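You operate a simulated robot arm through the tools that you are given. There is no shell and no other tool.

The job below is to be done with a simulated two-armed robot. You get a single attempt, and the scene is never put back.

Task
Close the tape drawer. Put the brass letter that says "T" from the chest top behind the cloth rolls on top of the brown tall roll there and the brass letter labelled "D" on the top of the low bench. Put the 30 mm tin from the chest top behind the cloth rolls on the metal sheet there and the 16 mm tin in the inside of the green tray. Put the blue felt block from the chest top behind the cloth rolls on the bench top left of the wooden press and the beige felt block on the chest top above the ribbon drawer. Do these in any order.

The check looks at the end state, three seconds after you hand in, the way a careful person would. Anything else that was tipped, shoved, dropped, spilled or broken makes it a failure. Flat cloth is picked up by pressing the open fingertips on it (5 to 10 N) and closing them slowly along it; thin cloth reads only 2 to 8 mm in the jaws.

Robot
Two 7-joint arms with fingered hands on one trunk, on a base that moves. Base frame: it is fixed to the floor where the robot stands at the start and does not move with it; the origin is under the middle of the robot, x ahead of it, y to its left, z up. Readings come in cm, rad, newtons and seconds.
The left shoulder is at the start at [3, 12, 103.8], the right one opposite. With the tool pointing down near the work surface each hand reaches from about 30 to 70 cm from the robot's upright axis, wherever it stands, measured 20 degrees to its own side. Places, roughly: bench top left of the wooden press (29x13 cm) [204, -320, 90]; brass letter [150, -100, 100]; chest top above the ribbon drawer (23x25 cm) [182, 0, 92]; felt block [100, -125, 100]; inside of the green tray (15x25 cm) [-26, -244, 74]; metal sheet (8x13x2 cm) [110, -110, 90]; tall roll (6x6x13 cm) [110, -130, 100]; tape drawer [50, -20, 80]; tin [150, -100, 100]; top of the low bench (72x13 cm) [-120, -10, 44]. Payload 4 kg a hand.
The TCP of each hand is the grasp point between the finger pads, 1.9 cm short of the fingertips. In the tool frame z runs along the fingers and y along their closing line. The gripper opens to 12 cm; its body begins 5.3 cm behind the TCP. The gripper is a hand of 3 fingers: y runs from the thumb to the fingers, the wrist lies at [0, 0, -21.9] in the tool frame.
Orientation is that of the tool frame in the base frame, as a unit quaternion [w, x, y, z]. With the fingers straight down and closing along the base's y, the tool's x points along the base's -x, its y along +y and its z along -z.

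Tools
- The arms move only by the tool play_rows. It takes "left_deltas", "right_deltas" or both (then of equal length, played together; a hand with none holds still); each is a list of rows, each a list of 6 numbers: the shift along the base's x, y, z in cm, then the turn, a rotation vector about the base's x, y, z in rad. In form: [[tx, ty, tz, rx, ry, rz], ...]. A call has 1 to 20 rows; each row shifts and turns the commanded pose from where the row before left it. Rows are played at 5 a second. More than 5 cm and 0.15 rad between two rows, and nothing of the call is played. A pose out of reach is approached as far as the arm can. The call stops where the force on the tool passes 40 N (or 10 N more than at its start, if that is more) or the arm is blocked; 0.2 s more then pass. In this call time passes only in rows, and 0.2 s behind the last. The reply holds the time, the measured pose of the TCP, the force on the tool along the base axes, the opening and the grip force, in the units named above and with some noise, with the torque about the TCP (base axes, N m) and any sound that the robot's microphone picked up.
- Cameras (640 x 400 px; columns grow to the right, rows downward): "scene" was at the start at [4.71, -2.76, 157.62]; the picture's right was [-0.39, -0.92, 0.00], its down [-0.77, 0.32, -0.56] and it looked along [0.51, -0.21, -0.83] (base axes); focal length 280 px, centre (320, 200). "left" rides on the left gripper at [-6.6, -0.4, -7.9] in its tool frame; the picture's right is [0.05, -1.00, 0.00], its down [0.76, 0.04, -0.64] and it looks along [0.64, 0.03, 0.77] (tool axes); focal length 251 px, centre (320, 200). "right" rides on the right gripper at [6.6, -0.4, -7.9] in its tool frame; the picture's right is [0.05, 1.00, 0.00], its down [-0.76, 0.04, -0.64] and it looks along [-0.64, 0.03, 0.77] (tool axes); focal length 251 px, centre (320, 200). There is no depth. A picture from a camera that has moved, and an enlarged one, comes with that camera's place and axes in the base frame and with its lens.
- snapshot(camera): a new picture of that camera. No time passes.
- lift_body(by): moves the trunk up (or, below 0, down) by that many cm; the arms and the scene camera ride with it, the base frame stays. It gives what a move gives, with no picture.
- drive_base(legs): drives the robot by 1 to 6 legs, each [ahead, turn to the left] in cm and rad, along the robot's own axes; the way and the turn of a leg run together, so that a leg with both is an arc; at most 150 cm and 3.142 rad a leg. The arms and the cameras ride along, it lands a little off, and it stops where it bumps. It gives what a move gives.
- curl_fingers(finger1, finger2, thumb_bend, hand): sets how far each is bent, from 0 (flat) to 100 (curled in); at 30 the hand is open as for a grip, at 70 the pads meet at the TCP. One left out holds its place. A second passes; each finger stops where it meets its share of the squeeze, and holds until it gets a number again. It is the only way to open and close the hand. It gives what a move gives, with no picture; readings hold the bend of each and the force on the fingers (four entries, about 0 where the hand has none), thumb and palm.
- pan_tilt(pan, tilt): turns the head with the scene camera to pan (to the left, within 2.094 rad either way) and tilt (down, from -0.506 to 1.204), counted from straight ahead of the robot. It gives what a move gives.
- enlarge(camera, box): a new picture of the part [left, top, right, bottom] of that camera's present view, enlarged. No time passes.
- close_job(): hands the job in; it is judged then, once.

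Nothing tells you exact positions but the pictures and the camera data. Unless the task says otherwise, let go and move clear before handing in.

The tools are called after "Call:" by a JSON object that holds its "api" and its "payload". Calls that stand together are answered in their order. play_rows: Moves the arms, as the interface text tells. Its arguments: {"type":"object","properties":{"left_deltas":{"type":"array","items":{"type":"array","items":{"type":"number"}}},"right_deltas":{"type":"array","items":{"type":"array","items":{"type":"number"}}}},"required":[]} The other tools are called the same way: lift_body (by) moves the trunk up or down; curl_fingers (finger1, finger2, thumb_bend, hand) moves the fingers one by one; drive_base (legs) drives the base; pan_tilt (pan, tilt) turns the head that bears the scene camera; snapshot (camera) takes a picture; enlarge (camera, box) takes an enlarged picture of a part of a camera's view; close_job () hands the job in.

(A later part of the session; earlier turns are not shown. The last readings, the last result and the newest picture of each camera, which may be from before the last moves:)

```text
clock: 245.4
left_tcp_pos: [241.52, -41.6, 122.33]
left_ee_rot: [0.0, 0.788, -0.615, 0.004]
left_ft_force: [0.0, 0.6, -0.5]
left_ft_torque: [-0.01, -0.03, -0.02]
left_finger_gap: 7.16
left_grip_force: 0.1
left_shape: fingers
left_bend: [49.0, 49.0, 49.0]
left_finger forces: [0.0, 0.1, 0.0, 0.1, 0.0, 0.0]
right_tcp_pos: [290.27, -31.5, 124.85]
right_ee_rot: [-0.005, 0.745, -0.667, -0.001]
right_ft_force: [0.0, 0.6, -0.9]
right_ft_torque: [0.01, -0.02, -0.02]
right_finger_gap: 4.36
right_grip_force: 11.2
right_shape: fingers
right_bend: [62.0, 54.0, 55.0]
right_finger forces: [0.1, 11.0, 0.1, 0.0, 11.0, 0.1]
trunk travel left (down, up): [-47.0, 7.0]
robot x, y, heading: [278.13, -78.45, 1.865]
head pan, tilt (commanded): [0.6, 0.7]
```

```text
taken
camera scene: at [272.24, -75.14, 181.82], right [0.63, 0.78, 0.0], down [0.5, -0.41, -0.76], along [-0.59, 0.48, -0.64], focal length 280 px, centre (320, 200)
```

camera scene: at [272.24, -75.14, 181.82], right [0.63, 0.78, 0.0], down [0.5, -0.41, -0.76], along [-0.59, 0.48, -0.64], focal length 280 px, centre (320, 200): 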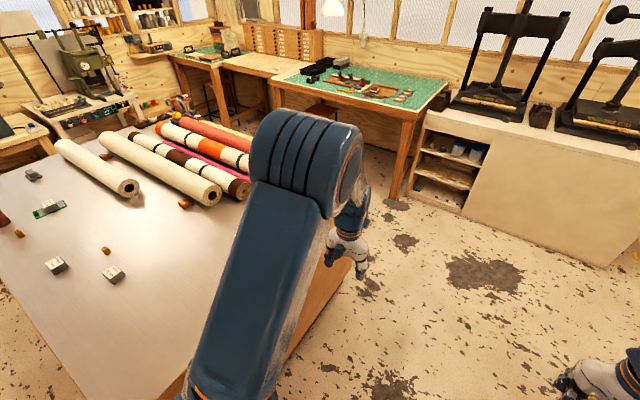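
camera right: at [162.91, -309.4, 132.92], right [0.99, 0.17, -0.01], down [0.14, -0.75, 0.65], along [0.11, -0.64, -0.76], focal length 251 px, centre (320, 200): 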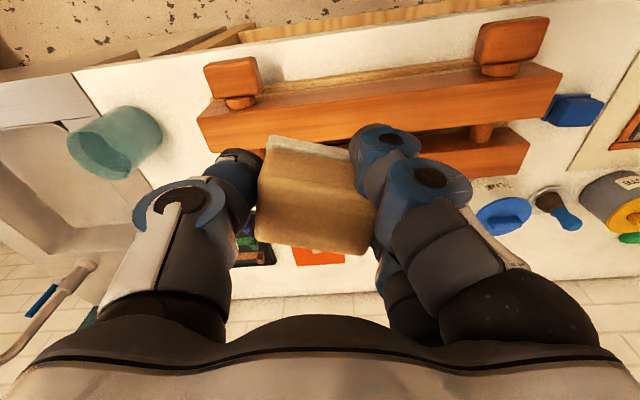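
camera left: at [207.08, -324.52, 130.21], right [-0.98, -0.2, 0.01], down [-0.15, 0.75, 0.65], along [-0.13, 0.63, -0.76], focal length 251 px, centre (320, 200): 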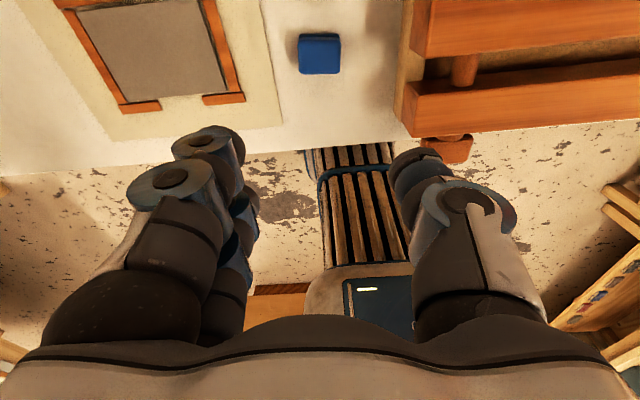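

Continuing along the chest's end, then turning left to face it.

Call:
{"api": "drive_base", "payload": {"legs": [[80, 0]]}}

Call:
{"api": "drive_base", "payload": {"legs": [[0, 0.4]]}}

Call:
{"api": "drive_base", "payload": {"legs": [[0, 0.4]]}}

Call:
{"api": "drive_base", "payload": {"legs": [[0, 0.4]]}}

Call:
{"api": "drive_base", "payload": {"legs": [[0, 0.37]]}}

Call:
{"api": "pan_tilt", "payload": {"pan": 0, "tilt": 0.9}}

Call:
{"api": "snapshot", "payload": {"camera": "scene"}}

```text
clock: 249.7
left_tcp_pos: [217.79, 34.62, 122.32]
left_ee_rot: [-0.002, 0.791, -0.611, 0.004]
left_ft_force: [-0.2, 1.1, 0.0]
left_ft_torque: [-0.02, 0.03, -0.01]
left_finger_gap: 7.17
left_grip_force: 0.0
left_shape: fingers
left_bend: [49.0, 49.0, 49.0]
left_finger forces: [0.0, 0.1, 0.0, 0.0, 0.0, 0.0]
right_tcp_pos: [266.47, 45.15, 124.97]
right_ee_rot: [-0.005, 0.749, -0.663, -0.001]
right_ft_force: [-0.2, 0.5, -0.4]
right_ft_torque: [-0.06, 0.0, -0.02]
right_finger_gap: 4.34
right_grip_force: 10.7
right_shape: fingers
right_bend: [62.0, 54.0, 55.0]
right_finger forces: [0.0, 11.1, 0.1, 0.0, 11.1, 0.0]
trunk travel left (down, up): [-47.0, 7.0]
robot x, y, heading: [254.57, -2.32, 1.87]
head pan, tilt (commanded): [0.6, 0.7]
```

```text
clock: 251.3
left_tcp_pos: [206.61, 16.93, 122.41]
left_ee_rot: [-0.003, 0.898, -0.44, 0.003]
left_ft_force: [0.4, -0.2, -0.4]
left_ft_torque: [0.01, -0.01, 0.0]
left_finger_gap: 7.15
left_grip_force: 0.1
left_shape: fingers
left_bend: [49.0, 49.0, 49.0]
left_finger forces: [0.0, 0.0, 0.0, 0.0, 0.1, 0.0]
right_tcp_pos: [247.27, 45.74, 124.95]
right_ee_rot: [-0.005, 0.866, -0.501, -0.001]
right_ft_force: [0.8, 0.2, -0.3]
right_ft_torque: [0.02, 0.01, -0.01]
right_finger_gap: 4.35
right_grip_force: 10.8
right_shape: fingers
right_bend: [62.0, 54.0, 55.0]
right_finger forces: [0.1, 11.0, 0.1, 0.0, 11.0, 0.0]
trunk travel left (down, up): [-47.0, 7.0]
robot x, y, heading: [257.62, -0.71, 2.274]
head pan, tilt (commanded): [0.6, 0.7]
```

```text
clock: 252.9
left_tcp_pos: [203.89, -4.16, 122.52]
left_ee_rot: [-0.002, 0.967, -0.255, 0.002]
left_ft_force: [-0.3, -0.7, -0.3]
left_ft_torque: [0.0, 0.04, -0.02]
left_finger_gap: 7.14
left_grip_force: 0.1
left_shape: fingers
left_bend: [49.0, 49.0, 49.0]
left_finger forces: [0.1, 0.1, 0.0, 0.1, 0.0, 0.1]
right_tcp_pos: [230.31, 38.09, 124.97]
right_ee_rot: [-0.005, 0.948, -0.319, -0.004]
right_ft_force: [-0.2, 0.0, 0.5]
right_ft_torque: [-0.01, 0.02, -0.02]
right_finger_gap: 4.32
right_grip_force: 11.3
right_shape: fingers
right_bend: [62.0, 54.0, 55.0]
right_finger forces: [0.1, 11.1, 0.0, 0.0, 11.1, 0.0]
trunk travel left (down, up): [-47.0, 7.0]
robot x, y, heading: [258.75, 2.4, 2.674]
head pan, tilt (commanded): [0.6, 0.7]
```

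```text
clock: 254.5
left_tcp_pos: [210.49, -25.06, 122.39]
left_ee_rot: [-0.003, 0.998, -0.057, 0.001]
left_ft_force: [-0.5, 0.6, -0.1]
left_ft_torque: [-0.03, 0.01, -0.03]
left_finger_gap: 7.17
left_grip_force: 0.0
left_shape: fingers
left_bend: [49.0, 49.0, 49.0]
left_finger forces: [0.1, 0.1, 0.0, 0.0, 0.1, 0.0]
right_tcp_pos: [218.31, 24.27, 124.97]
right_ee_rot: [-0.004, 0.992, -0.124, -0.004]
right_ft_force: [0.4, -1.0, -0.2]
right_ft_torque: [-0.05, 0.01, -0.02]
right_finger_gap: 4.35
right_grip_force: 11.3
right_shape: fingers
right_bend: [62.0, 54.0, 55.0]
right_finger forces: [0.0, 11.0, 0.1, 0.0, 11.2, 0.0]
trunk travel left (down, up): [-47.0, 7.0]
robot x, y, heading: [258.44, 5.13, 3.075]
head pan, tilt (commanded): [0.6, 0.7]
```

```text
clock: 256.0
left_tcp_pos: [224.88, -40.25, 122.58]
left_ee_rot: [-0.003, 0.992, 0.128, 0.0]
left_ft_force: [-0.1, -0.1, -0.5]
left_ft_torque: [-0.02, -0.01, 0.02]
left_finger_gap: 7.13
left_grip_force: 0.0
left_shape: fingers
left_bend: [49.0, 49.0, 49.0]
left_finger forces: [0.0, 0.0, 0.1, 0.0, 0.0, 0.0]
right_tcp_pos: [214.25, 8.4, 125.17]
right_ee_rot: [-0.003, 0.998, 0.061, -0.005]
right_ft_force: [1.0, 1.4, -0.6]
right_ft_torque: [-0.01, 0.02, 0.04]
right_finger_gap: 4.34
right_grip_force: 11.0
right_shape: fingers
right_bend: [62.0, 54.0, 55.0]
right_finger forces: [0.0, 11.2, 0.0, 0.1, 10.9, 0.0]
trunk travel left (down, up): [-47.0, 7.0]
robot x, y, heading: [257.78, 8.22, -2.841]
head pan, tilt (commanded): [0.6, 0.7]
```

```text
clock: 257.0
left_tcp_pos: [224.62, -40.37, 122.47]
left_ee_rot: [-0.003, 0.992, 0.128, 0.001]
left_ft_force: [0.0, 0.1, -0.3]
left_ft_torque: [0.01, 0.01, 0.0]
left_finger_gap: 7.16
left_grip_force: 0.0
left_shape: fingers
left_bend: [49.0, 49.0, 49.0]
left_finger forces: [0.0, 0.1, 0.0, 0.1, 0.0, 0.0]
right_tcp_pos: [213.99, 8.29, 124.94]
right_ee_rot: [-0.003, 0.998, 0.062, -0.003]
right_ft_force: [0.7, 0.6, -0.2]
right_ft_torque: [0.02, -0.02, -0.02]
right_finger_gap: 4.33
right_grip_force: 11.1
right_shape: fingers
right_bend: [62.0, 54.0, 55.0]
right_finger forces: [0.0, 11.2, 0.0, 0.0, 11.1, 0.1]
trunk travel left (down, up): [-47.0, 7.0]
robot x, y, heading: [257.8, 8.0, -2.844]
head pan, tilt (commanded): [0.0, 0.901]
```

```text
taken
camera scene: at [252.44, 6.31, 180.2], right [-0.3, 0.95, 0.0], down [0.75, 0.23, -0.62], along [-0.59, -0.19, -0.78], focal length 280 px, centre (320, 200)
```

scene: 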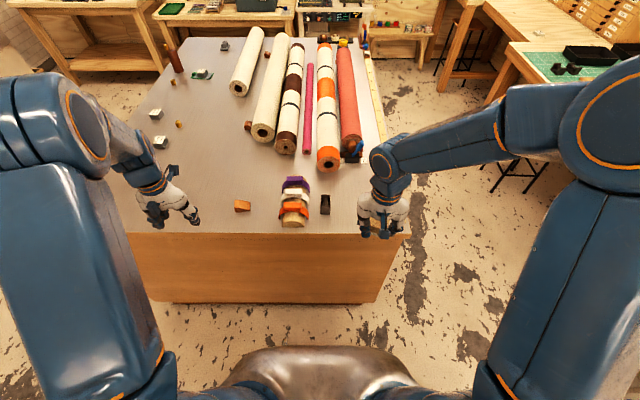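

I'm facing the chest's far end. The target area by the front corner is around pixel (358,201). Let me zoom in there.

Call:
{"api": "enlarge", "payload": {"camera": "scene", "box": [220, 120, 440, 250]}}

Call:
{"api": "snapshot", "payload": {"camera": "right"}}

```text
2.91 times, centred on (330, 185) of scene
camera zoom: at [252.44, 6.31, 180.2], right [-0.3, 0.95, 0.0], down [0.75, 0.23, -0.62], along [-0.59, -0.19, -0.78], focal length 814 px, centre (291, 244)
```

zoom: 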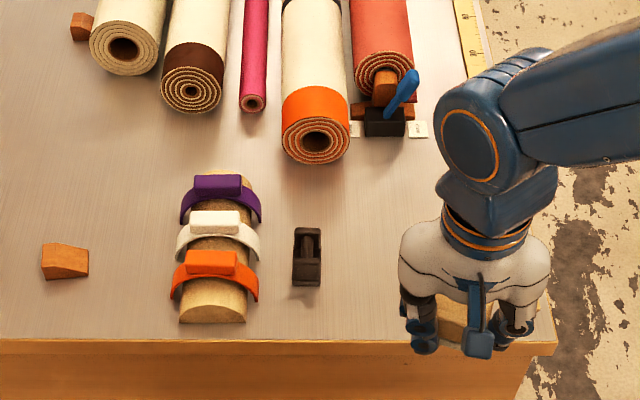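

```text
taken
camera right: at [220.58, 9.42, 132.84], right [0.17, -0.98, -0.01], down [-0.75, -0.14, 0.65], along [-0.64, -0.11, -0.76], focal length 251 px, centre (320, 200)
```

right: 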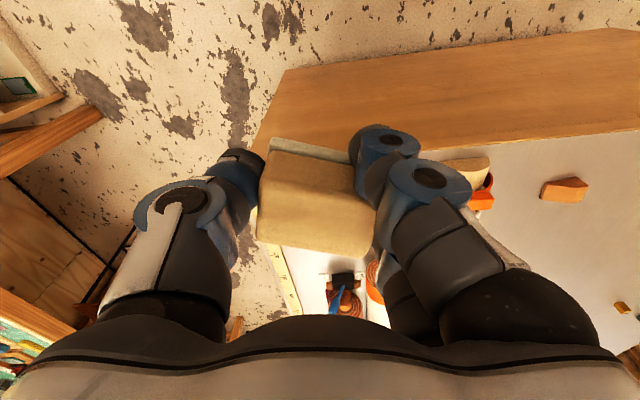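

The target corner area is free. I'll drive 21 cm closer to the chest end.

Call:
{"api": "drive_base", "payload": {"legs": [[21, 0]]}}

Call:
{"api": "snapshot", "payload": {"camera": "scene"}}

```text
clock: 258.6
left_tcp_pos: [204.67, -46.85, 122.41]
left_ee_rot: [-0.004, 0.992, 0.129, 0.002]
left_ft_force: [-0.2, 1.0, 0.0]
left_ft_torque: [-0.03, 0.02, -0.02]
left_finger_gap: 7.14
left_grip_force: 0.0
left_shape: fingers
left_bend: [49.0, 49.0, 49.0]
left_finger forces: [0.0, 0.0, 0.0, 0.1, 0.1, 0.0]
right_tcp_pos: [194.02, 1.9, 124.93]
right_ee_rot: [-0.004, 0.998, 0.062, -0.004]
right_ft_force: [-0.7, -0.4, 0.0]
right_ft_torque: [-0.01, -0.04, 0.01]
right_finger_gap: 4.34
right_grip_force: 11.6
right_shape: fingers
right_bend: [62.0, 54.0, 55.0]
right_finger forces: [0.0, 11.1, 0.0, 0.1, 11.1, 0.0]
trunk travel left (down, up): [-47.0, 7.0]
robot x, y, heading: [238.13, 1.47, -2.839]
head pan, tilt (commanded): [0.0, 0.901]
```

```text
taken
camera scene: at [232.45, -0.12, 180.2], right [-0.3, 0.95, 0.0], down [0.75, 0.23, -0.62], along [-0.59, -0.19, -0.78], focal length 280 px, centre (320, 200)
```

scene: 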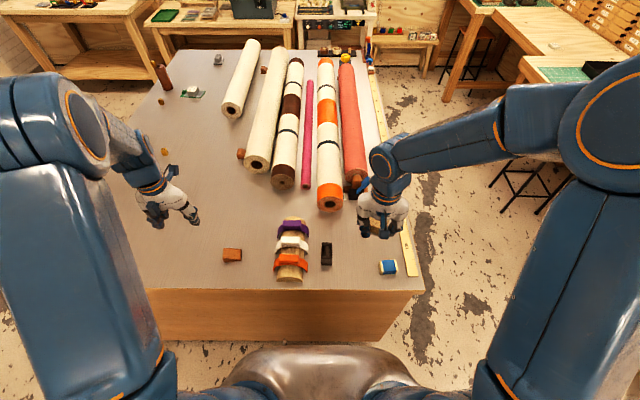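

Call:
{"api": "snapshot", "payload": {"camera": "right"}}

Call:
{"api": "enlarge", "payload": {"camera": "scene", "box": [260, 160, 440, 300]}}

```text
taken
camera right: at [200.61, 2.96, 132.84], right [0.18, -0.98, -0.01], down [-0.75, -0.14, 0.65], along [-0.64, -0.11, -0.76], focal length 251 px, centre (320, 200)
```

right: 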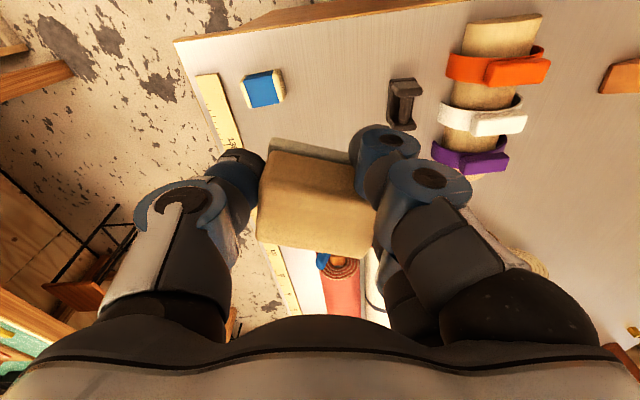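

```text
2.86 times, centred on (350, 230) of scene
camera zoom: at [232.45, -0.12, 180.2], right [-0.3, 0.95, 0.0], down [0.75, 0.23, -0.62], along [-0.59, -0.19, -0.78], focal length 799 px, centre (234, 114)
```

zoom: 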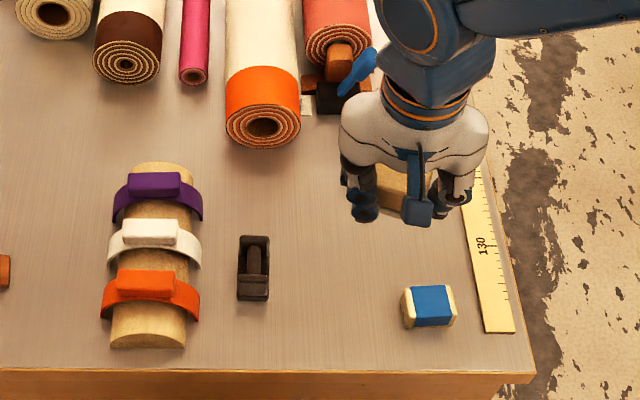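

The beige target spot at about [180.5,-2] is clear of the eraser and the black plane. I'll move the right hand over it and descend.

Call:
{"api": "play_rows", "payload": {"right_deltas": [[-2.5, -0.7, 0, 0, 0, 0], [-4, -1.2, 0, 0, 0, 0], [-4, -1.2, 0, 0, 0, 0], [-3, -0.8, 0, 0, 0, 0], [0, 0, -4, 0, 0, 0], [0, 0, -4.5, 0, 0, 0], [0, 0, -4.5, 0, 0, 0], [0, 0, -4.5, 0, 0, 0], [0, 0, -3.5, 0, 0, 0], [0, 0, -2, 0, 0, 0]]}}

Call:
{"api": "snapshot", "payload": {"camera": "right"}}

Call:
{"api": "enlarge", "payload": {"camera": "scene", "box": [260, 160, 440, 300]}}

```text
clock: 260.8
left_tcp_pos: [204.74, -46.85, 122.34]
left_ee_rot: [-0.005, 0.992, 0.128, 0.001]
left_ft_force: [-0.5, 0.6, -0.6]
left_ft_torque: [0.0, -0.01, 0.02]
left_finger_gap: 7.15
left_grip_force: 0.1
left_shape: fingers
left_bend: [49.0, 49.0, 49.0]
left_finger forces: [0.1, 0.0, 0.0, 0.0, 0.1, 0.0]
right_tcp_pos: [180.5, -1.94, 102.02]
right_ee_rot: [-0.004, 0.998, 0.062, -0.004]
right_ft_force: [-0.2, -0.3, -1.5]
right_ft_torque: [-0.02, 0.01, 0.02]
right_finger_gap: 4.31
right_grip_force: 10.5
right_shape: fingers
right_bend: [62.0, 54.0, 55.0]
right_finger forces: [0.0, 10.9, 0.0, 0.0, 10.8, 0.0]
trunk travel left (down, up): [-47.0, 7.0]
robot x, y, heading: [237.66, 1.33, -2.838]
head pan, tilt (commanded): [0.0, 0.901]
```

```text
taken
camera right: at [187.13, -0.95, 109.87], right [0.18, -0.98, -0.01], down [-0.75, -0.14, 0.65], along [-0.64, -0.11, -0.76], focal length 251 px, centre (320, 200)
```

right: 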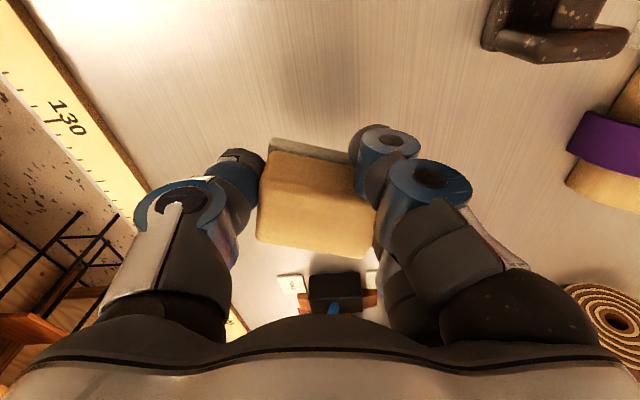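

```text
2.86 times, centred on (350, 230) of scene
camera zoom: at [232.47, -0.14, 180.2], right [-0.3, 0.95, 0.0], down [0.75, 0.23, -0.62], along [-0.59, -0.19, -0.78], focal length 799 px, centre (234, 114)
```

zoom: 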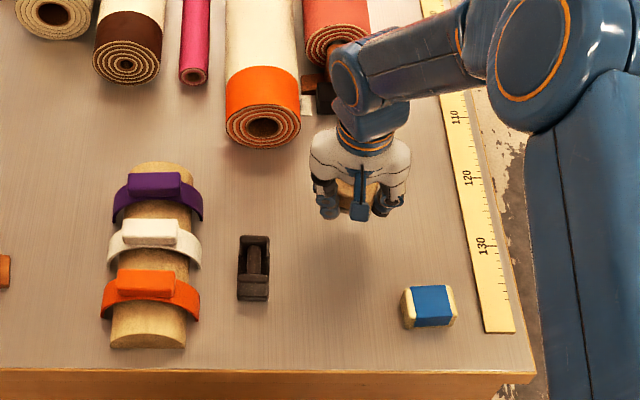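

The spot is clear. Lowering the beige felt to contact.

Call:
{"api": "play_rows", "payload": {"right_deltas": [[0, 0, -2, 0, 0, 0], [0, 0, -1.5, 0, 0, 0], [0, 0, -0.8, 0, 0, 0]]}}

Call:
{"api": "play_rows", "payload": {"right_deltas": [[0, 0, -0.3, 0, 0, 0], [0, 0, -0.3, 0, 0, 0]]}}

Call:
{"api": "snapshot", "payload": {"camera": "right"}}

```text
clock: 261.6
left_tcp_pos: [204.77, -46.74, 122.45]
left_ee_rot: [-0.003, 0.992, 0.129, 0.001]
left_ft_force: [0.5, -0.9, -0.1]
left_ft_torque: [0.03, 0.0, -0.03]
left_finger_gap: 7.14
left_grip_force: 0.1
left_shape: fingers
left_bend: [49.0, 49.0, 49.0]
left_finger forces: [0.1, 0.0, 0.0, 0.0, 0.1, 0.0]
right_tcp_pos: [180.59, -2.07, 97.76]
right_ee_rot: [-0.004, 0.998, 0.061, -0.004]
right_ft_force: [0.3, -0.1, -0.8]
right_ft_torque: [-0.04, 0.01, 0.01]
right_finger_gap: 4.33
right_grip_force: 10.2
right_shape: fingers
right_bend: [62.0, 54.0, 55.0]
right_finger forces: [0.0, 10.9, 0.0, 0.1, 10.9, 0.0]
trunk travel left (down, up): [-47.0, 7.0]
robot x, y, heading: [237.74, 1.61, -2.839]
head pan, tilt (commanded): [0.0, 0.901]
```

```text
clock: 262.2
left_tcp_pos: [204.76, -46.9, 122.4]
left_ee_rot: [-0.004, 0.992, 0.129, 0.001]
left_ft_force: [0.7, 0.2, 0.3]
left_ft_torque: [-0.02, 0.0, 0.04]
left_finger_gap: 7.14
left_grip_force: 0.0
left_shape: fingers
left_bend: [49.0, 49.0, 49.0]
left_finger forces: [0.0, 0.0, 0.0, 0.0, 0.1, 0.1]
right_tcp_pos: [180.55, -2.05, 97.11]
right_ee_rot: [-0.004, 0.998, 0.061, -0.004]
right_ft_force: [-0.3, 0.5, -0.6]
right_ft_torque: [0.01, 0.0, 0.01]
right_finger_gap: 4.3
right_grip_force: 10.4
right_shape: fingers
right_bend: [62.0, 54.0, 55.0]
right_finger forces: [0.1, 10.8, 0.1, 0.0, 10.8, 0.1]
trunk travel left (down, up): [-47.0, 7.0]
robot x, y, heading: [237.49, 1.46, -2.837]
head pan, tilt (commanded): [0.0, 0.901]
```

```text
taken
camera right: at [187.1, -0.94, 104.95], right [0.18, -0.98, -0.01], down [-0.75, -0.14, 0.65], along [-0.64, -0.11, -0.76], focal length 251 px, centre (320, 200)
```

right: 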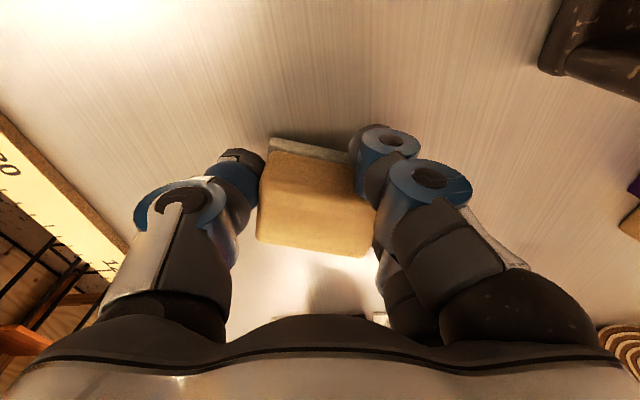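

Call:
{"api": "play_rows", "payload": {"right_deltas": [[0, 0, -0.3, 0, 0, 0], [0, 0, -0.2, 0, 0, 0]]}}

Call:
{"api": "play_rows", "payload": {"right_deltas": [[0, 0, -0.2, 0, 0, 0], [0, 0, -0.15, 0, 0, 0]]}}

```text
clock: 262.8
left_tcp_pos: [204.8, -46.72, 122.33]
left_ee_rot: [-0.004, 0.992, 0.129, 0.002]
left_ft_force: [0.4, -0.5, -0.3]
left_ft_torque: [-0.01, -0.04, -0.03]
left_finger_gap: 7.18
left_grip_force: 0.1
left_shape: fingers
left_bend: [49.0, 49.0, 49.0]
left_finger forces: [0.0, 0.0, 0.0, 0.1, 0.0, 0.0]
right_tcp_pos: [180.65, -2.04, 96.57]
right_ee_rot: [-0.004, 0.998, 0.063, -0.004]
right_ft_force: [-0.7, -0.4, 0.2]
right_ft_torque: [0.0, 0.0, 0.01]
right_finger_gap: 4.33
right_grip_force: 10.8
right_shape: fingers
right_bend: [62.0, 54.0, 55.0]
right_finger forces: [0.0, 10.9, 0.0, 0.1, 10.7, 0.0]
trunk travel left (down, up): [-47.0, 7.0]
robot x, y, heading: [237.67, 1.17, -2.839]
head pan, tilt (commanded): [0.0, 0.901]
```

```text
clock: 263.4
left_tcp_pos: [204.78, -46.79, 122.39]
left_ee_rot: [-0.003, 0.992, 0.128, 0.002]
left_ft_force: [-0.2, 0.2, -0.1]
left_ft_torque: [-0.02, 0.02, -0.01]
left_finger_gap: 7.16
left_grip_force: 0.0
left_shape: fingers
left_bend: [49.0, 49.0, 49.0]
left_finger forces: [0.1, 0.1, 0.0, 0.1, 0.1, 0.1]
right_tcp_pos: [180.62, -2.02, 96.12]
right_ee_rot: [-0.004, 0.998, 0.062, -0.004]
right_ft_force: [0.7, -0.6, 1.6]
right_ft_torque: [0.0, 0.04, 0.05]
right_finger_gap: 4.34
right_grip_force: 11.3
right_shape: fingers
right_bend: [62.0, 54.0, 55.0]
right_finger forces: [0.1, 11.2, 0.0, 0.0, 10.9, 0.0]
trunk travel left (down, up): [-47.0, 7.0]
robot x, y, heading: [237.82, 1.69, -2.835]
head pan, tilt (commanded): [0.0, 0.901]
```

Call:
{"api": "play_rows", "payload": {"right_deltas": [[0, 0, -0.15, 0, 0, 0]]}}

Call:
{"api": "curl_fingers", "payload": {"hand": "right", "finger1": 49, "finger2": 49, "thumb_bend": 49}}

Call:
{"api": "snapshot", "payload": {"camera": "right"}}

```text
clock: 263.8
left_tcp_pos: [204.84, -46.73, 122.36]
left_ee_rot: [-0.004, 0.992, 0.129, 0.001]
left_ft_force: [0.6, 0.1, -0.3]
left_ft_torque: [-0.02, 0.0, -0.02]
left_finger_gap: 7.15
left_grip_force: 0.0
left_shape: fingers
left_bend: [49.0, 49.0, 49.0]
left_finger forces: [0.0, 0.1, 0.0, 0.0, 0.0, 0.0]
right_tcp_pos: [180.57, -1.96, 96.14]
right_ee_rot: [-0.004, 0.998, 0.062, -0.005]
right_ft_force: [0.9, -1.1, 7.7]
right_ft_torque: [0.19, 0.08, -0.01]
right_finger_gap: 4.34
right_grip_force: 12.3
right_shape: fingers
right_bend: [62.0, 54.0, 55.0]
right_finger forces: [0.0, 12.9, 0.0, 0.0, 12.4, 0.0]
trunk travel left (down, up): [-47.0, 7.0]
robot x, y, heading: [237.48, 1.34, -2.839]
head pan, tilt (commanded): [0.0, 0.901]
```

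```text
clock: 264.8
left_tcp_pos: [204.63, -46.8, 122.41]
left_ee_rot: [-0.003, 0.992, 0.129, 0.002]
left_ft_force: [-0.3, -0.1, 0.5]
left_ft_torque: [0.0, -0.01, 0.0]
left_finger_gap: 7.17
left_grip_force: 0.0
left_shape: fingers
left_bend: [49.0, 49.0, 49.0]
left_finger forces: [0.1, 0.0, 0.0, 0.0, 0.0, 0.0]
right_tcp_pos: [180.58, -1.93, 95.9]
right_ee_rot: [-0.004, 0.998, 0.062, -0.004]
right_ft_force: [0.1, 1.7, -0.3]
right_ft_torque: [-0.04, -0.05, 0.0]
right_finger_gap: 7.1
right_grip_force: 0.1
right_shape: fingers
right_bend: [49.0, 49.0, 49.0]
right_finger forces: [0.0, 0.0, 0.0, 0.1, 0.1, 0.0]
trunk travel left (down, up): [-47.0, 7.0]
robot x, y, heading: [237.69, 1.87, -2.838]
head pan, tilt (commanded): [0.0, 0.901]
```

```text
taken
camera right: at [187.17, -0.95, 103.92], right [0.18, -0.98, -0.01], down [-0.75, -0.14, 0.65], along [-0.64, -0.11, -0.76], focal length 251 px, centre (320, 200)
```

right: 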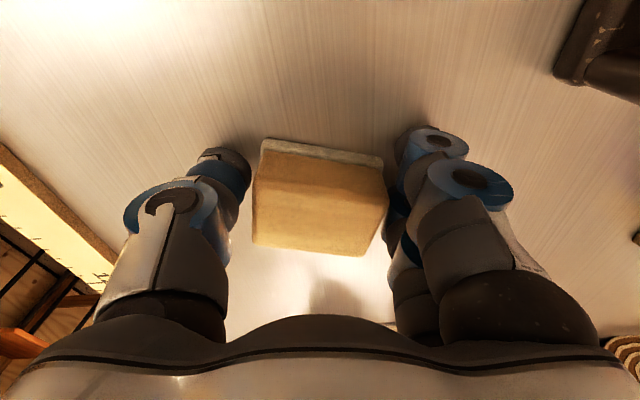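

The beige felt lies flat on the chest top. I lift the right hand clear and verify.

Call:
{"api": "play_rows", "payload": {"right_deltas": [[0, 0, 0.8, 0, 0, 0], [0, 0, 2, 0, 0, 0], [0, 0, 4, 0, 0, 0], [0, 0, 4.5, 0, 0, 0], [0, 0, 4.5, 0, 0, 0], [0, 0, 4.5, 0, 0, 0], [0, 0, 4.5, 0, 0, 0], [3.8, 1.2, 0, 0, 0, 0], [3.8, 1.2, 0, 0, 0, 0], [3.8, 1.2, 0, 0, 0, 0]]}}

Call:
{"api": "enlarge", "payload": {"camera": "scene", "box": [260, 160, 440, 300]}}

Call:
{"api": "enlarge", "payload": {"camera": "scene", "box": [130, 40, 270, 180]}}

```text
clock: 267.0
left_tcp_pos: [204.86, -46.81, 122.35]
left_ee_rot: [-0.004, 0.992, 0.129, 0.002]
left_ft_force: [-0.3, 0.2, -0.1]
left_ft_torque: [-0.01, 0.01, -0.04]
left_finger_gap: 7.16
left_grip_force: 0.0
left_shape: fingers
left_bend: [49.0, 49.0, 49.0]
left_finger forces: [0.1, 0.1, 0.0, 0.0, 0.0, 0.0]
right_tcp_pos: [192.04, 1.48, 120.91]
right_ee_rot: [-0.003, 0.998, 0.062, -0.005]
right_ft_force: [-0.3, 0.6, -0.4]
right_ft_torque: [-0.02, 0.02, 0.01]
right_finger_gap: 7.1
right_grip_force: 0.1
right_shape: fingers
right_bend: [49.0, 49.0, 49.0]
right_finger forces: [0.0, 0.0, 0.0, 0.1, 0.1, 0.0]
trunk travel left (down, up): [-47.0, 7.0]
robot x, y, heading: [238.12, 1.13, -2.84]
head pan, tilt (commanded): [0.0, 0.901]
```

```text
2.86 times, centred on (350, 230) of scene
camera zoom: at [232.66, -0.08, 180.21], right [-0.3, 0.95, 0.0], down [0.75, 0.23, -0.62], along [-0.59, -0.19, -0.78], focal length 799 px, centre (234, 114)
```

zoom: 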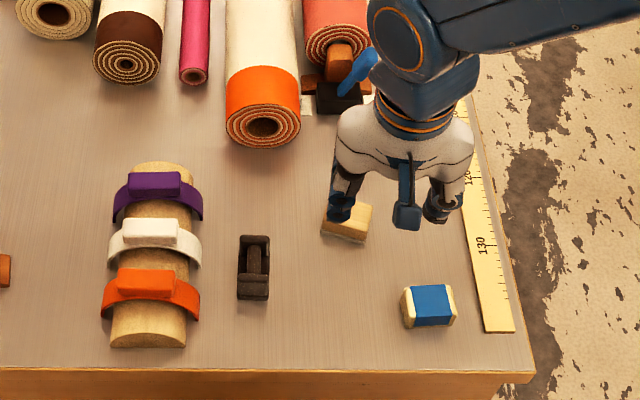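

```text
2.86 times, centred on (200, 110) of scene
camera zoom: at [232.66, -0.08, 180.21], right [-0.3, 0.95, 0.0], down [0.75, 0.23, -0.62], along [-0.59, -0.19, -0.78], focal length 799 px, centre (663, 457)
```

zoom: 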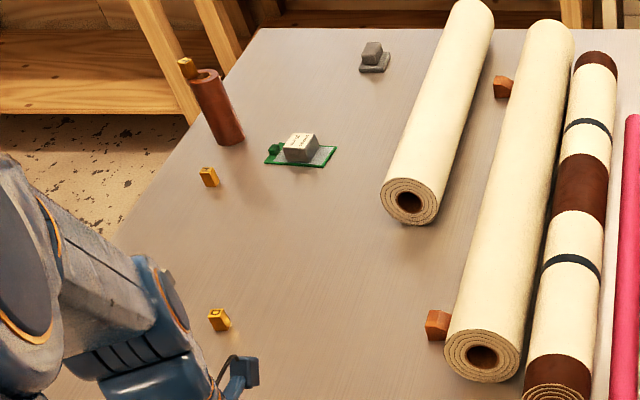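

Beige is placed well, and T and the 30 mm tin still look good. Now I return to the back of the chest for D and the 16 mm tin.

Call:
{"api": "drive_base", "payload": {"legs": [[-24, 0]]}}

Call:
{"api": "drive_base", "payload": {"legs": [[0, 0.4]]}}

Call:
{"api": "drive_base", "payload": {"legs": [[0, 0.4]]}}

Call:
{"api": "drive_base", "payload": {"legs": [[0, 0.4]]}}

Call:
{"api": "drive_base", "payload": {"legs": [[0, 0.37]]}}

Call:
{"api": "pan_tilt", "payload": {"pan": 0, "tilt": 0.7}}

Call:
{"api": "snapshot", "payload": {"camera": "scene"}}

```text
clock: 268.8
left_tcp_pos: [227.63, -39.66, 122.31]
left_ee_rot: [-0.003, 0.992, 0.129, 0.001]
left_ft_force: [0.0, -0.8, 0.7]
left_ft_torque: [-0.02, -0.01, -0.02]
left_finger_gap: 7.16
left_grip_force: 0.0
left_shape: fingers
left_bend: [49.0, 49.0, 49.0]
left_finger forces: [0.1, 0.0, 0.1, 0.0, 0.0, 0.0]
right_tcp_pos: [214.91, 8.75, 120.91]
right_ee_rot: [-0.004, 0.998, 0.062, -0.003]
right_ft_force: [0.1, -0.1, -0.4]
right_ft_torque: [0.0, 0.0, 0.01]
right_finger_gap: 7.09
right_grip_force: 0.0
right_shape: fingers
right_bend: [49.0, 49.0, 49.0]
right_finger forces: [0.1, 0.0, 0.0, 0.1, 0.1, 0.0]
trunk travel left (down, up): [-47.0, 7.0]
robot x, y, heading: [260.75, 8.79, -2.837]
head pan, tilt (commanded): [0.0, 0.901]
```

```text
clock: 270.4
left_tcp_pos: [249.11, -48.43, 122.46]
left_ee_rot: [-0.004, 0.947, 0.322, 0.0]
left_ft_force: [-0.7, -0.6, -0.4]
left_ft_torque: [-0.02, 0.0, 0.0]
left_finger_gap: 7.13
left_grip_force: 0.1
left_shape: fingers
left_bend: [49.0, 49.0, 49.0]
left_finger forces: [0.0, 0.1, 0.1, 0.0, 0.1, 0.0]
right_tcp_pos: [218.77, -8.8, 120.93]
right_ee_rot: [-0.003, 0.967, 0.257, -0.004]
right_ft_force: [-0.2, -0.3, 0.3]
right_ft_torque: [-0.05, 0.02, 0.02]
right_finger_gap: 7.11
right_grip_force: 0.1
right_shape: fingers
right_bend: [49.0, 49.0, 49.0]
right_finger forces: [0.0, 0.0, 0.1, 0.0, 0.0, 0.0]
trunk travel left (down, up): [-47.0, 7.0]
robot x, y, heading: [258.96, 11.26, -2.438]
head pan, tilt (commanded): [0.0, 0.901]
```

```text
clock: 272.0
left_tcp_pos: [273.24, -47.4, 122.34]
left_ee_rot: [-0.002, 0.864, 0.503, 0.0]
left_ft_force: [0.0, -0.1, 0.2]
left_ft_torque: [0.01, -0.02, 0.02]
left_finger_gap: 7.15
left_grip_force: 0.0
left_shape: fingers
left_bend: [49.0, 49.0, 49.0]
left_finger forces: [0.0, 0.1, 0.0, 0.0, 0.0, 0.1]
right_tcp_pos: [229.69, -22.64, 120.99]
right_ee_rot: [-0.001, 0.896, 0.444, -0.005]
right_ft_force: [0.1, 0.6, 0.1]
right_ft_torque: [-0.03, -0.02, 0.02]
right_finger_gap: 7.17
right_grip_force: 0.0
right_shape: fingers
right_bend: [49.0, 49.0, 49.0]
right_finger forces: [0.0, 0.0, 0.0, 0.0, 0.0, 0.0]
trunk travel left (down, up): [-47.0, 7.0]
robot x, y, heading: [256.42, 12.3, -2.037]
head pan, tilt (commanded): [0.0, 0.901]
```

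```text
clock: 273.6
left_tcp_pos: [295.15, -36.47, 122.45]
left_ee_rot: [-0.002, 0.748, 0.664, -0.001]
left_ft_force: [-0.1, -0.5, 0.7]
left_ft_torque: [-0.02, -0.04, -0.02]
left_finger_gap: 7.15
left_grip_force: 0.1
left_shape: fingers
left_bend: [49.0, 49.0, 49.0]
left_finger forces: [0.0, 0.0, 0.0, 0.1, 0.1, 0.0]
right_tcp_pos: [245.48, -30.69, 120.89]
right_ee_rot: [-0.001, 0.79, 0.613, -0.004]
right_ft_force: [0.1, -0.1, -0.1]
right_ft_torque: [0.02, -0.03, 0.0]
right_finger_gap: 7.14
right_grip_force: 0.0
right_shape: fingers
right_bend: [49.0, 49.0, 49.0]
right_finger forces: [0.1, 0.1, 0.0, 0.0, 0.0, 0.0]
trunk travel left (down, up): [-47.0, 7.0]
robot x, y, heading: [252.94, 12.42, -1.635]
head pan, tilt (commanded): [0.0, 0.901]
```

```text
clock: 275.1
left_tcp_pos: [310.1, -17.81, 122.53]
left_ee_rot: [-0.002, 0.611, 0.792, -0.002]
left_ft_force: [0.3, 0.5, 0.2]
left_ft_torque: [-0.01, -0.01, 0.01]
left_finger_gap: 7.16
left_grip_force: 0.1
left_shape: fingers
left_bend: [49.0, 49.0, 49.0]
left_finger forces: [0.1, 0.0, 0.1, 0.1, 0.0, 0.1]
right_tcp_pos: [261.81, -30.47, 120.97]
right_ee_rot: [0.001, 0.663, 0.749, -0.005]
right_ft_force: [-0.2, -0.1, 0.7]
right_ft_torque: [-0.02, -0.01, 0.0]
right_finger_gap: 7.18
right_grip_force: 0.1
right_shape: fingers
right_bend: [49.0, 49.0, 49.0]
right_finger forces: [0.0, 0.0, 0.0, 0.0, 0.0, 0.0]
trunk travel left (down, up): [-47.0, 7.0]
robot x, y, heading: [250.31, 11.46, -1.272]
head pan, tilt (commanded): [0.0, 0.901]
```

```text
clock: 275.9
left_tcp_pos: [310.67, -17.85, 122.36]
left_ee_rot: [-0.004, 0.611, 0.792, -0.002]
left_ft_force: [-0.4, 0.1, -0.3]
left_ft_torque: [-0.02, 0.05, -0.01]
left_finger_gap: 7.15
left_grip_force: 0.1
left_shape: fingers
left_bend: [49.0, 49.0, 49.0]
left_finger forces: [0.0, 0.0, 0.1, 0.0, 0.0, 0.1]
right_tcp_pos: [262.1, -30.59, 120.82]
right_ee_rot: [-0.001, 0.663, 0.749, -0.006]
right_ft_force: [-0.6, 0.6, -0.5]
right_ft_torque: [0.02, 0.03, 0.0]
right_finger_gap: 7.16
right_grip_force: 0.1
right_shape: fingers
right_bend: [49.0, 49.0, 49.0]
right_finger forces: [0.0, 0.0, 0.1, 0.0, 0.1, 0.0]
trunk travel left (down, up): [-47.0, 7.0]
robot x, y, heading: [250.29, 11.66, -1.27]
head pan, tilt (commanded): [0.0, 0.7]
```

```text
taken
camera scene: at [253.11, 5.36, 181.8], right [-0.96, -0.3, 0.0], down [-0.19, 0.62, -0.76], along [0.22, -0.73, -0.65], focal length 280 px, centre (320, 200)
```

scene: 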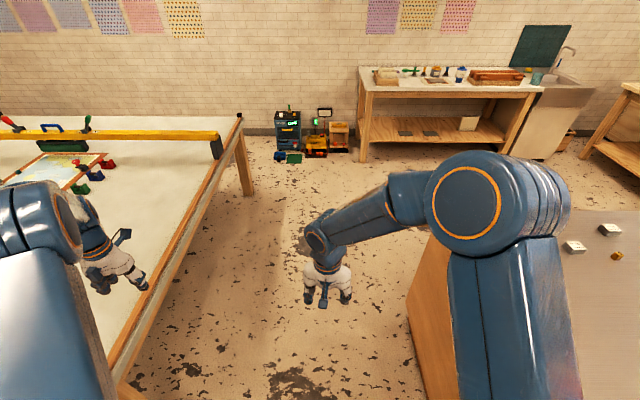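

I recentre the arms again and drive back along the passage.

Call:
{"api": "play_rows", "payload": {"right_deltas": [[-3.8, -1.2, 0, 0, 0, 0], [-3.8, -1.2, 0, 0, 0, 0], [-3.8, -1.2, 0, 0, 0, 0], [-3.8, -1.2, 0, 0, 0, 0], [-3, -0.9, 0, 0, 0, 0]], "left_deltas": [[-3.8, -1.2, 0, 0, 0, 0], [-3.8, -1.2, 0, 0, 0, 0], [-3.8, -1.2, 0, 0, 0, 0], [-3.8, -1.2, 0, 0, 0, 0], [-3, -0.9, 0, 0, 0, 0]]}}

Call:
{"api": "drive_base", "payload": {"legs": [[150, 0], [55, 0]]}}

Call:
{"api": "drive_base", "payload": {"legs": [[0, -0.4]]}}

Call:
{"api": "drive_base", "payload": {"legs": [[0, -0.4]]}}

Call:
{"api": "drive_base", "payload": {"legs": [[0, -0.4]]}}

Call:
{"api": "drive_base", "payload": {"legs": [[0, -0.37]]}}

Call:
{"api": "snapshot", "payload": {"camera": "scene"}}

```text
clock: 277.1
left_tcp_pos: [292.08, -23.68, 122.43]
left_ee_rot: [-0.004, 0.61, 0.792, -0.001]
left_ft_force: [-0.3, -0.3, 0.0]
left_ft_torque: [0.03, 0.0, -0.01]
left_finger_gap: 7.16
left_grip_force: 0.0
left_shape: fingers
left_bend: [49.0, 49.0, 49.0]
left_finger forces: [0.0, 0.0, 0.0, 0.0, 0.0, 0.0]
right_tcp_pos: [243.72, -36.24, 120.87]
right_ee_rot: [0.0, 0.663, 0.749, -0.006]
right_ft_force: [-0.3, 0.3, 0.2]
right_ft_torque: [0.03, -0.01, 0.02]
right_finger_gap: 7.17
right_grip_force: 0.1
right_shape: fingers
right_bend: [49.0, 49.0, 49.0]
right_finger forces: [0.0, 0.0, 0.0, 0.0, 0.0, 0.1]
trunk travel left (down, up): [-47.0, 7.0]
robot x, y, heading: [250.57, 11.67, -1.266]
head pan, tilt (commanded): [0.0, 0.7]
```

```text
clock: 287.2
left_tcp_pos: [354.35, -218.82, 122.45]
left_ee_rot: [-0.004, 0.608, 0.794, -0.001]
left_ft_force: [-0.3, 0.3, 0.2]
left_ft_torque: [0.03, -0.03, 0.06]
left_finger_gap: 7.17
left_grip_force: 0.1
left_shape: fingers
left_bend: [49.0, 49.0, 49.0]
left_finger forces: [0.1, 0.0, 0.0, 0.0, 0.1, 0.0]
right_tcp_pos: [306.15, -232.02, 120.8]
right_ee_rot: [0.0, 0.659, 0.752, -0.006]
right_ft_force: [0.6, 0.8, 0.0]
right_ft_torque: [-0.03, 0.01, -0.02]
right_finger_gap: 7.14
right_grip_force: 0.0
right_shape: fingers
right_bend: [49.0, 49.0, 49.0]
right_finger forces: [0.0, 0.0, 0.1, 0.1, 0.1, 0.0]
trunk travel left (down, up): [-47.0, 7.0]
robot x, y, heading: [312.42, -184.46, -1.254]
head pan, tilt (commanded): [0.0, 0.7]
```

```text
clock: 288.9
left_tcp_pos: [337.54, -232.14, 122.5]
left_ee_rot: [-0.004, 0.753, 0.658, -0.001]
left_ft_force: [0.0, 0.8, 0.1]
left_ft_torque: [0.01, 0.0, 0.03]
left_finger_gap: 7.16
left_grip_force: 0.1
left_shape: fingers
left_bend: [49.0, 49.0, 49.0]
left_finger forces: [0.0, 0.1, 0.0, 0.1, 0.1, 0.0]
right_tcp_pos: [288.18, -225.4, 120.9]
right_ee_rot: [-0.001, 0.795, 0.607, -0.005]
right_ft_force: [-0.4, 0.2, -0.3]
right_ft_torque: [-0.01, 0.0, 0.0]
right_finger_gap: 7.17
right_grip_force: 0.0
right_shape: fingers
right_bend: [49.0, 49.0, 49.0]
right_finger forces: [0.1, 0.1, 0.0, 0.1, 0.0, 0.1]
trunk travel left (down, up): [-47.0, 7.0]
robot x, y, heading: [315.85, -183.95, -1.663]
head pan, tilt (commanded): [0.0, 0.7]
```

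```text
clock: 290.4
left_tcp_pos: [317.34, -236.8, 122.41]
left_ee_rot: [-0.003, 0.867, 0.498, 0.0]
left_ft_force: [1.5, 0.4, 0.2]
left_ft_torque: [-0.01, -0.01, -0.01]
left_finger_gap: 7.14
left_grip_force: 0.0
left_shape: fingers
left_bend: [49.0, 49.0, 49.0]
left_finger forces: [0.0, 0.0, 0.0, 0.1, 0.0, 0.0]
right_tcp_pos: [274.26, -211.58, 121.02]
right_ee_rot: [-0.003, 0.899, 0.438, -0.005]
right_ft_force: [-0.2, 0.2, 1.2]
right_ft_torque: [-0.02, 0.05, 0.01]
right_finger_gap: 7.14
right_grip_force: 0.0
right_shape: fingers
right_bend: [49.0, 49.0, 49.0]
right_finger forces: [0.0, 0.0, 0.1, 0.0, 0.1, 0.1]
trunk travel left (down, up): [-47.0, 7.0]
robot x, y, heading: [318.4, -185.64, -2.063]
head pan, tilt (commanded): [0.0, 0.7]
```

```text
clock: 292.0
left_tcp_pos: [297.21, -232.58, 122.5]
left_ee_rot: [-0.004, 0.948, 0.318, -0.001]
left_ft_force: [-0.9, -0.5, 0.7]
left_ft_torque: [-0.02, -0.01, 0.01]
left_finger_gap: 7.15
left_grip_force: 0.2
left_shape: fingers
left_bend: [49.0, 49.0, 49.0]
left_finger forces: [0.0, 0.1, 0.0, 0.1, 0.0, 0.0]
right_tcp_pos: [267.38, -192.68, 121.0]
right_ee_rot: [-0.003, 0.968, 0.25, -0.005]
right_ft_force: [-0.9, 0.0, -0.3]
right_ft_torque: [-0.02, -0.01, 0.0]
right_finger_gap: 7.17
right_grip_force: 0.1
right_shape: fingers
right_bend: [49.0, 49.0, 49.0]
right_finger forces: [0.1, 0.1, 0.1, 0.0, 0.1, 0.1]
trunk travel left (down, up): [-47.0, 7.0]
robot x, y, heading: [319.92, -187.83, -2.461]
head pan, tilt (commanded): [0.0, 0.7]
```

```text
clock: 293.6
left_tcp_pos: [282.72, -221.61, 122.51]
left_ee_rot: [-0.005, 0.99, 0.138, 0.0]
left_ft_force: [-0.6, -0.6, 0.1]
left_ft_torque: [0.02, 0.0, -0.01]
left_finger_gap: 7.14
left_grip_force: 0.1
left_shape: fingers
left_bend: [49.0, 49.0, 49.0]
left_finger forces: [0.0, 0.1, 0.1, 0.0, 0.1, 0.0]
right_tcp_pos: [269.12, -173.44, 121.08]
right_ee_rot: [-0.005, 0.998, 0.069, -0.004]
right_ft_force: [0.1, 0.7, 0.1]
right_ft_torque: [0.01, 0.04, -0.01]
right_finger_gap: 7.14
right_grip_force: 0.0
right_shape: fingers
right_bend: [49.0, 49.0, 49.0]
right_finger forces: [0.1, 0.0, 0.0, 0.1, 0.0, 0.0]
trunk travel left (down, up): [-47.0, 7.0]
robot x, y, heading: [320.62, -190.36, -2.824]
head pan, tilt (commanded): [0.0, 0.7]
```

```text
taken
camera scene: at [314.88, -192.71, 181.83], right [-0.31, 0.95, 0.0], down [0.61, 0.2, -0.77], along [-0.73, -0.24, -0.64], focal length 280 px, centre (320, 200)
```

scene: 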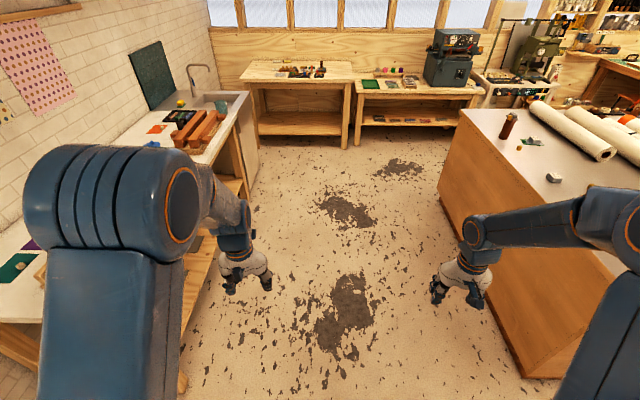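

Now I drive along the back of the chest to the D / 16 mm tin position.

Call:
{"api": "drive_base", "payload": {"legs": [[121, 0]]}}

Call:
{"api": "drive_base", "payload": {"legs": [[0, -0.4]]}}

Call:
{"api": "drive_base", "payload": {"legs": [[0, -0.4]]}}

Call:
{"api": "drive_base", "payload": {"legs": [[0, -0.4]]}}

Call:
{"api": "drive_base", "payload": {"legs": [[0, -0.39]]}}

Call:
{"api": "snapshot", "payload": {"camera": "scene"}}

```text
clock: 299.7
left_tcp_pos: [166.47, -259.7, 122.52]
left_ee_rot: [-0.004, 0.99, 0.138, 0.001]
left_ft_force: [0.4, -0.1, 0.5]
left_ft_torque: [0.0, -0.01, 0.01]
left_finger_gap: 7.15
left_grip_force: 0.0
left_shape: fingers
left_bend: [49.0, 49.0, 49.0]
left_finger forces: [0.0, 0.1, 0.0, 0.0, 0.0, 0.1]
right_tcp_pos: [152.86, -211.71, 120.93]
right_ee_rot: [-0.004, 0.998, 0.069, -0.004]
right_ft_force: [1.0, 0.0, 0.6]
right_ft_torque: [0.02, 0.04, 0.02]
right_finger_gap: 7.16
right_grip_force: 0.0
right_shape: fingers
right_bend: [49.0, 49.0, 49.0]
right_finger forces: [0.0, 0.0, 0.0, 0.1, 0.1, 0.0]
trunk travel left (down, up): [-47.0, 7.0]
robot x, y, heading: [204.55, -228.53, -2.826]
head pan, tilt (commanded): [0.0, 0.7]
```

```text
clock: 301.3
left_tcp_pos: [157.7, -242.25, 122.4]
left_ee_rot: [-0.003, 0.998, -0.063, 0.002]
left_ft_force: [0.9, -0.7, 0.9]
left_ft_torque: [-0.02, 0.02, -0.01]
left_finger_gap: 7.15
left_grip_force: 0.1
left_shape: fingers
left_bend: [49.0, 49.0, 49.0]
left_finger forces: [0.0, 0.0, 0.1, 0.0, 0.0, 0.1]
right_tcp_pos: [164.17, -192.87, 120.97]
right_ee_rot: [-0.005, 0.991, -0.131, -0.002]
right_ft_force: [0.7, -0.1, -0.1]
right_ft_torque: [0.01, -0.03, 0.0]
right_finger_gap: 7.14
right_grip_force: 0.0
right_shape: fingers
right_bend: [49.0, 49.0, 49.0]
right_finger forces: [0.1, 0.0, 0.1, 0.0, 0.0, 0.0]
trunk travel left (down, up): [-47.0, 7.0]
robot x, y, heading: [204.91, -232.13, 3.058]
head pan, tilt (commanded): [0.0, 0.7]
```

```text
clock: 302.9
left_tcp_pos: [157.39, -223.21, 122.51]
left_ee_rot: [-0.004, 0.965, -0.261, 0.001]
left_ft_force: [-0.7, 1.2, -0.7]
left_ft_torque: [0.04, 0.01, -0.03]
left_finger_gap: 7.16
left_grip_force: 0.0
left_shape: fingers
left_bend: [49.0, 49.0, 49.0]
left_finger forces: [0.0, 0.0, 0.0, 0.0, 0.1, 0.0]
right_tcp_pos: [182.71, -180.25, 121.14]
right_ee_rot: [-0.006, 0.945, -0.326, -0.003]
right_ft_force: [0.1, 0.2, 0.0]
right_ft_torque: [0.0, 0.02, -0.02]
right_finger_gap: 7.12
right_grip_force: 0.1
right_shape: fingers
right_bend: [49.0, 49.0, 49.0]
right_finger forces: [0.0, 0.0, 0.0, 0.0, 0.0, 0.0]
trunk travel left (down, up): [-47.0, 7.0]
robot x, y, heading: [203.03, -234.31, 2.653]
head pan, tilt (commanded): [0.0, 0.7]
```

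```text
clock: 304.5
left_tcp_pos: [165.45, -206.1, 122.6]
left_ee_rot: [-0.004, 0.895, -0.447, 0.003]
left_ft_force: [-0.5, -0.1, 0.2]
left_ft_torque: [-0.01, -0.03, 0.01]
left_finger_gap: 7.14
left_grip_force: 0.1
left_shape: fingers
left_bend: [49.0, 49.0, 49.0]
left_finger forces: [0.1, 0.0, 0.0, 0.1, 0.1, 0.0]
right_tcp_pos: [205.3, -176.12, 121.0]
right_ee_rot: [-0.006, 0.861, -0.508, -0.002]
right_ft_force: [-1.1, 0.2, -0.6]
right_ft_torque: [-0.01, -0.03, -0.02]
right_finger_gap: 7.15
right_grip_force: 0.0
right_shape: fingers
right_bend: [49.0, 49.0, 49.0]
right_finger forces: [0.0, 0.1, 0.0, 0.0, 0.0, 0.1]
trunk travel left (down, up): [-47.0, 7.0]
robot x, y, heading: [201.01, -235.7, 2.248]
head pan, tilt (commanded): [0.0, 0.7]
```

```text
clock: 306.1
left_tcp_pos: [179.57, -194.65, 122.56]
left_ee_rot: [-0.003, 0.789, -0.614, 0.003]
left_ft_force: [0.2, -1.0, 0.7]
left_ft_torque: [0.03, -0.03, 0.01]
left_finger_gap: 7.17
left_grip_force: 0.0
left_shape: fingers
left_bend: [49.0, 49.0, 49.0]
left_finger forces: [0.0, 0.1, 0.0, 0.1, 0.0, 0.0]
right_tcp_pos: [227.96, -182.41, 121.01]
right_ee_rot: [-0.007, 0.745, -0.667, 0.0]
right_ft_force: [-0.3, -1.3, 0.3]
right_ft_torque: [0.0, 0.01, -0.01]
right_finger_gap: 7.13
right_grip_force: 0.1
right_shape: fingers
right_bend: [49.0, 49.0, 49.0]
right_finger forces: [0.0, 0.0, 0.0, 0.0, 0.0, 0.0]
trunk travel left (down, up): [-47.0, 7.0]
robot x, y, heading: [198.33, -237.01, 1.855]
head pan, tilt (commanded): [0.0, 0.7]
```

```text
taken
camera scene: at [196.21, -230.91, 181.83], right [0.96, 0.28, 0.0], down [0.18, -0.62, -0.77], along [-0.22, 0.73, -0.64], focal length 280 px, centre (320, 200)
```

scene: 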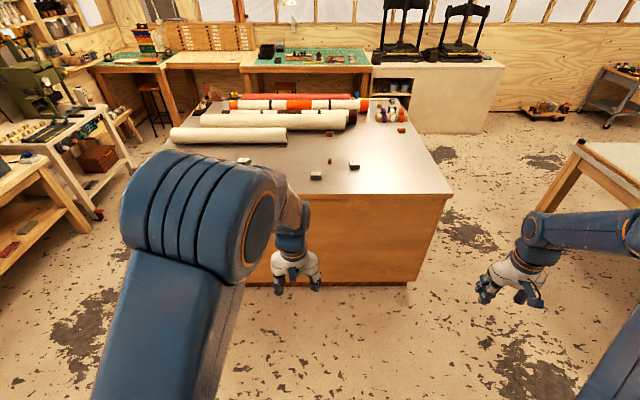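

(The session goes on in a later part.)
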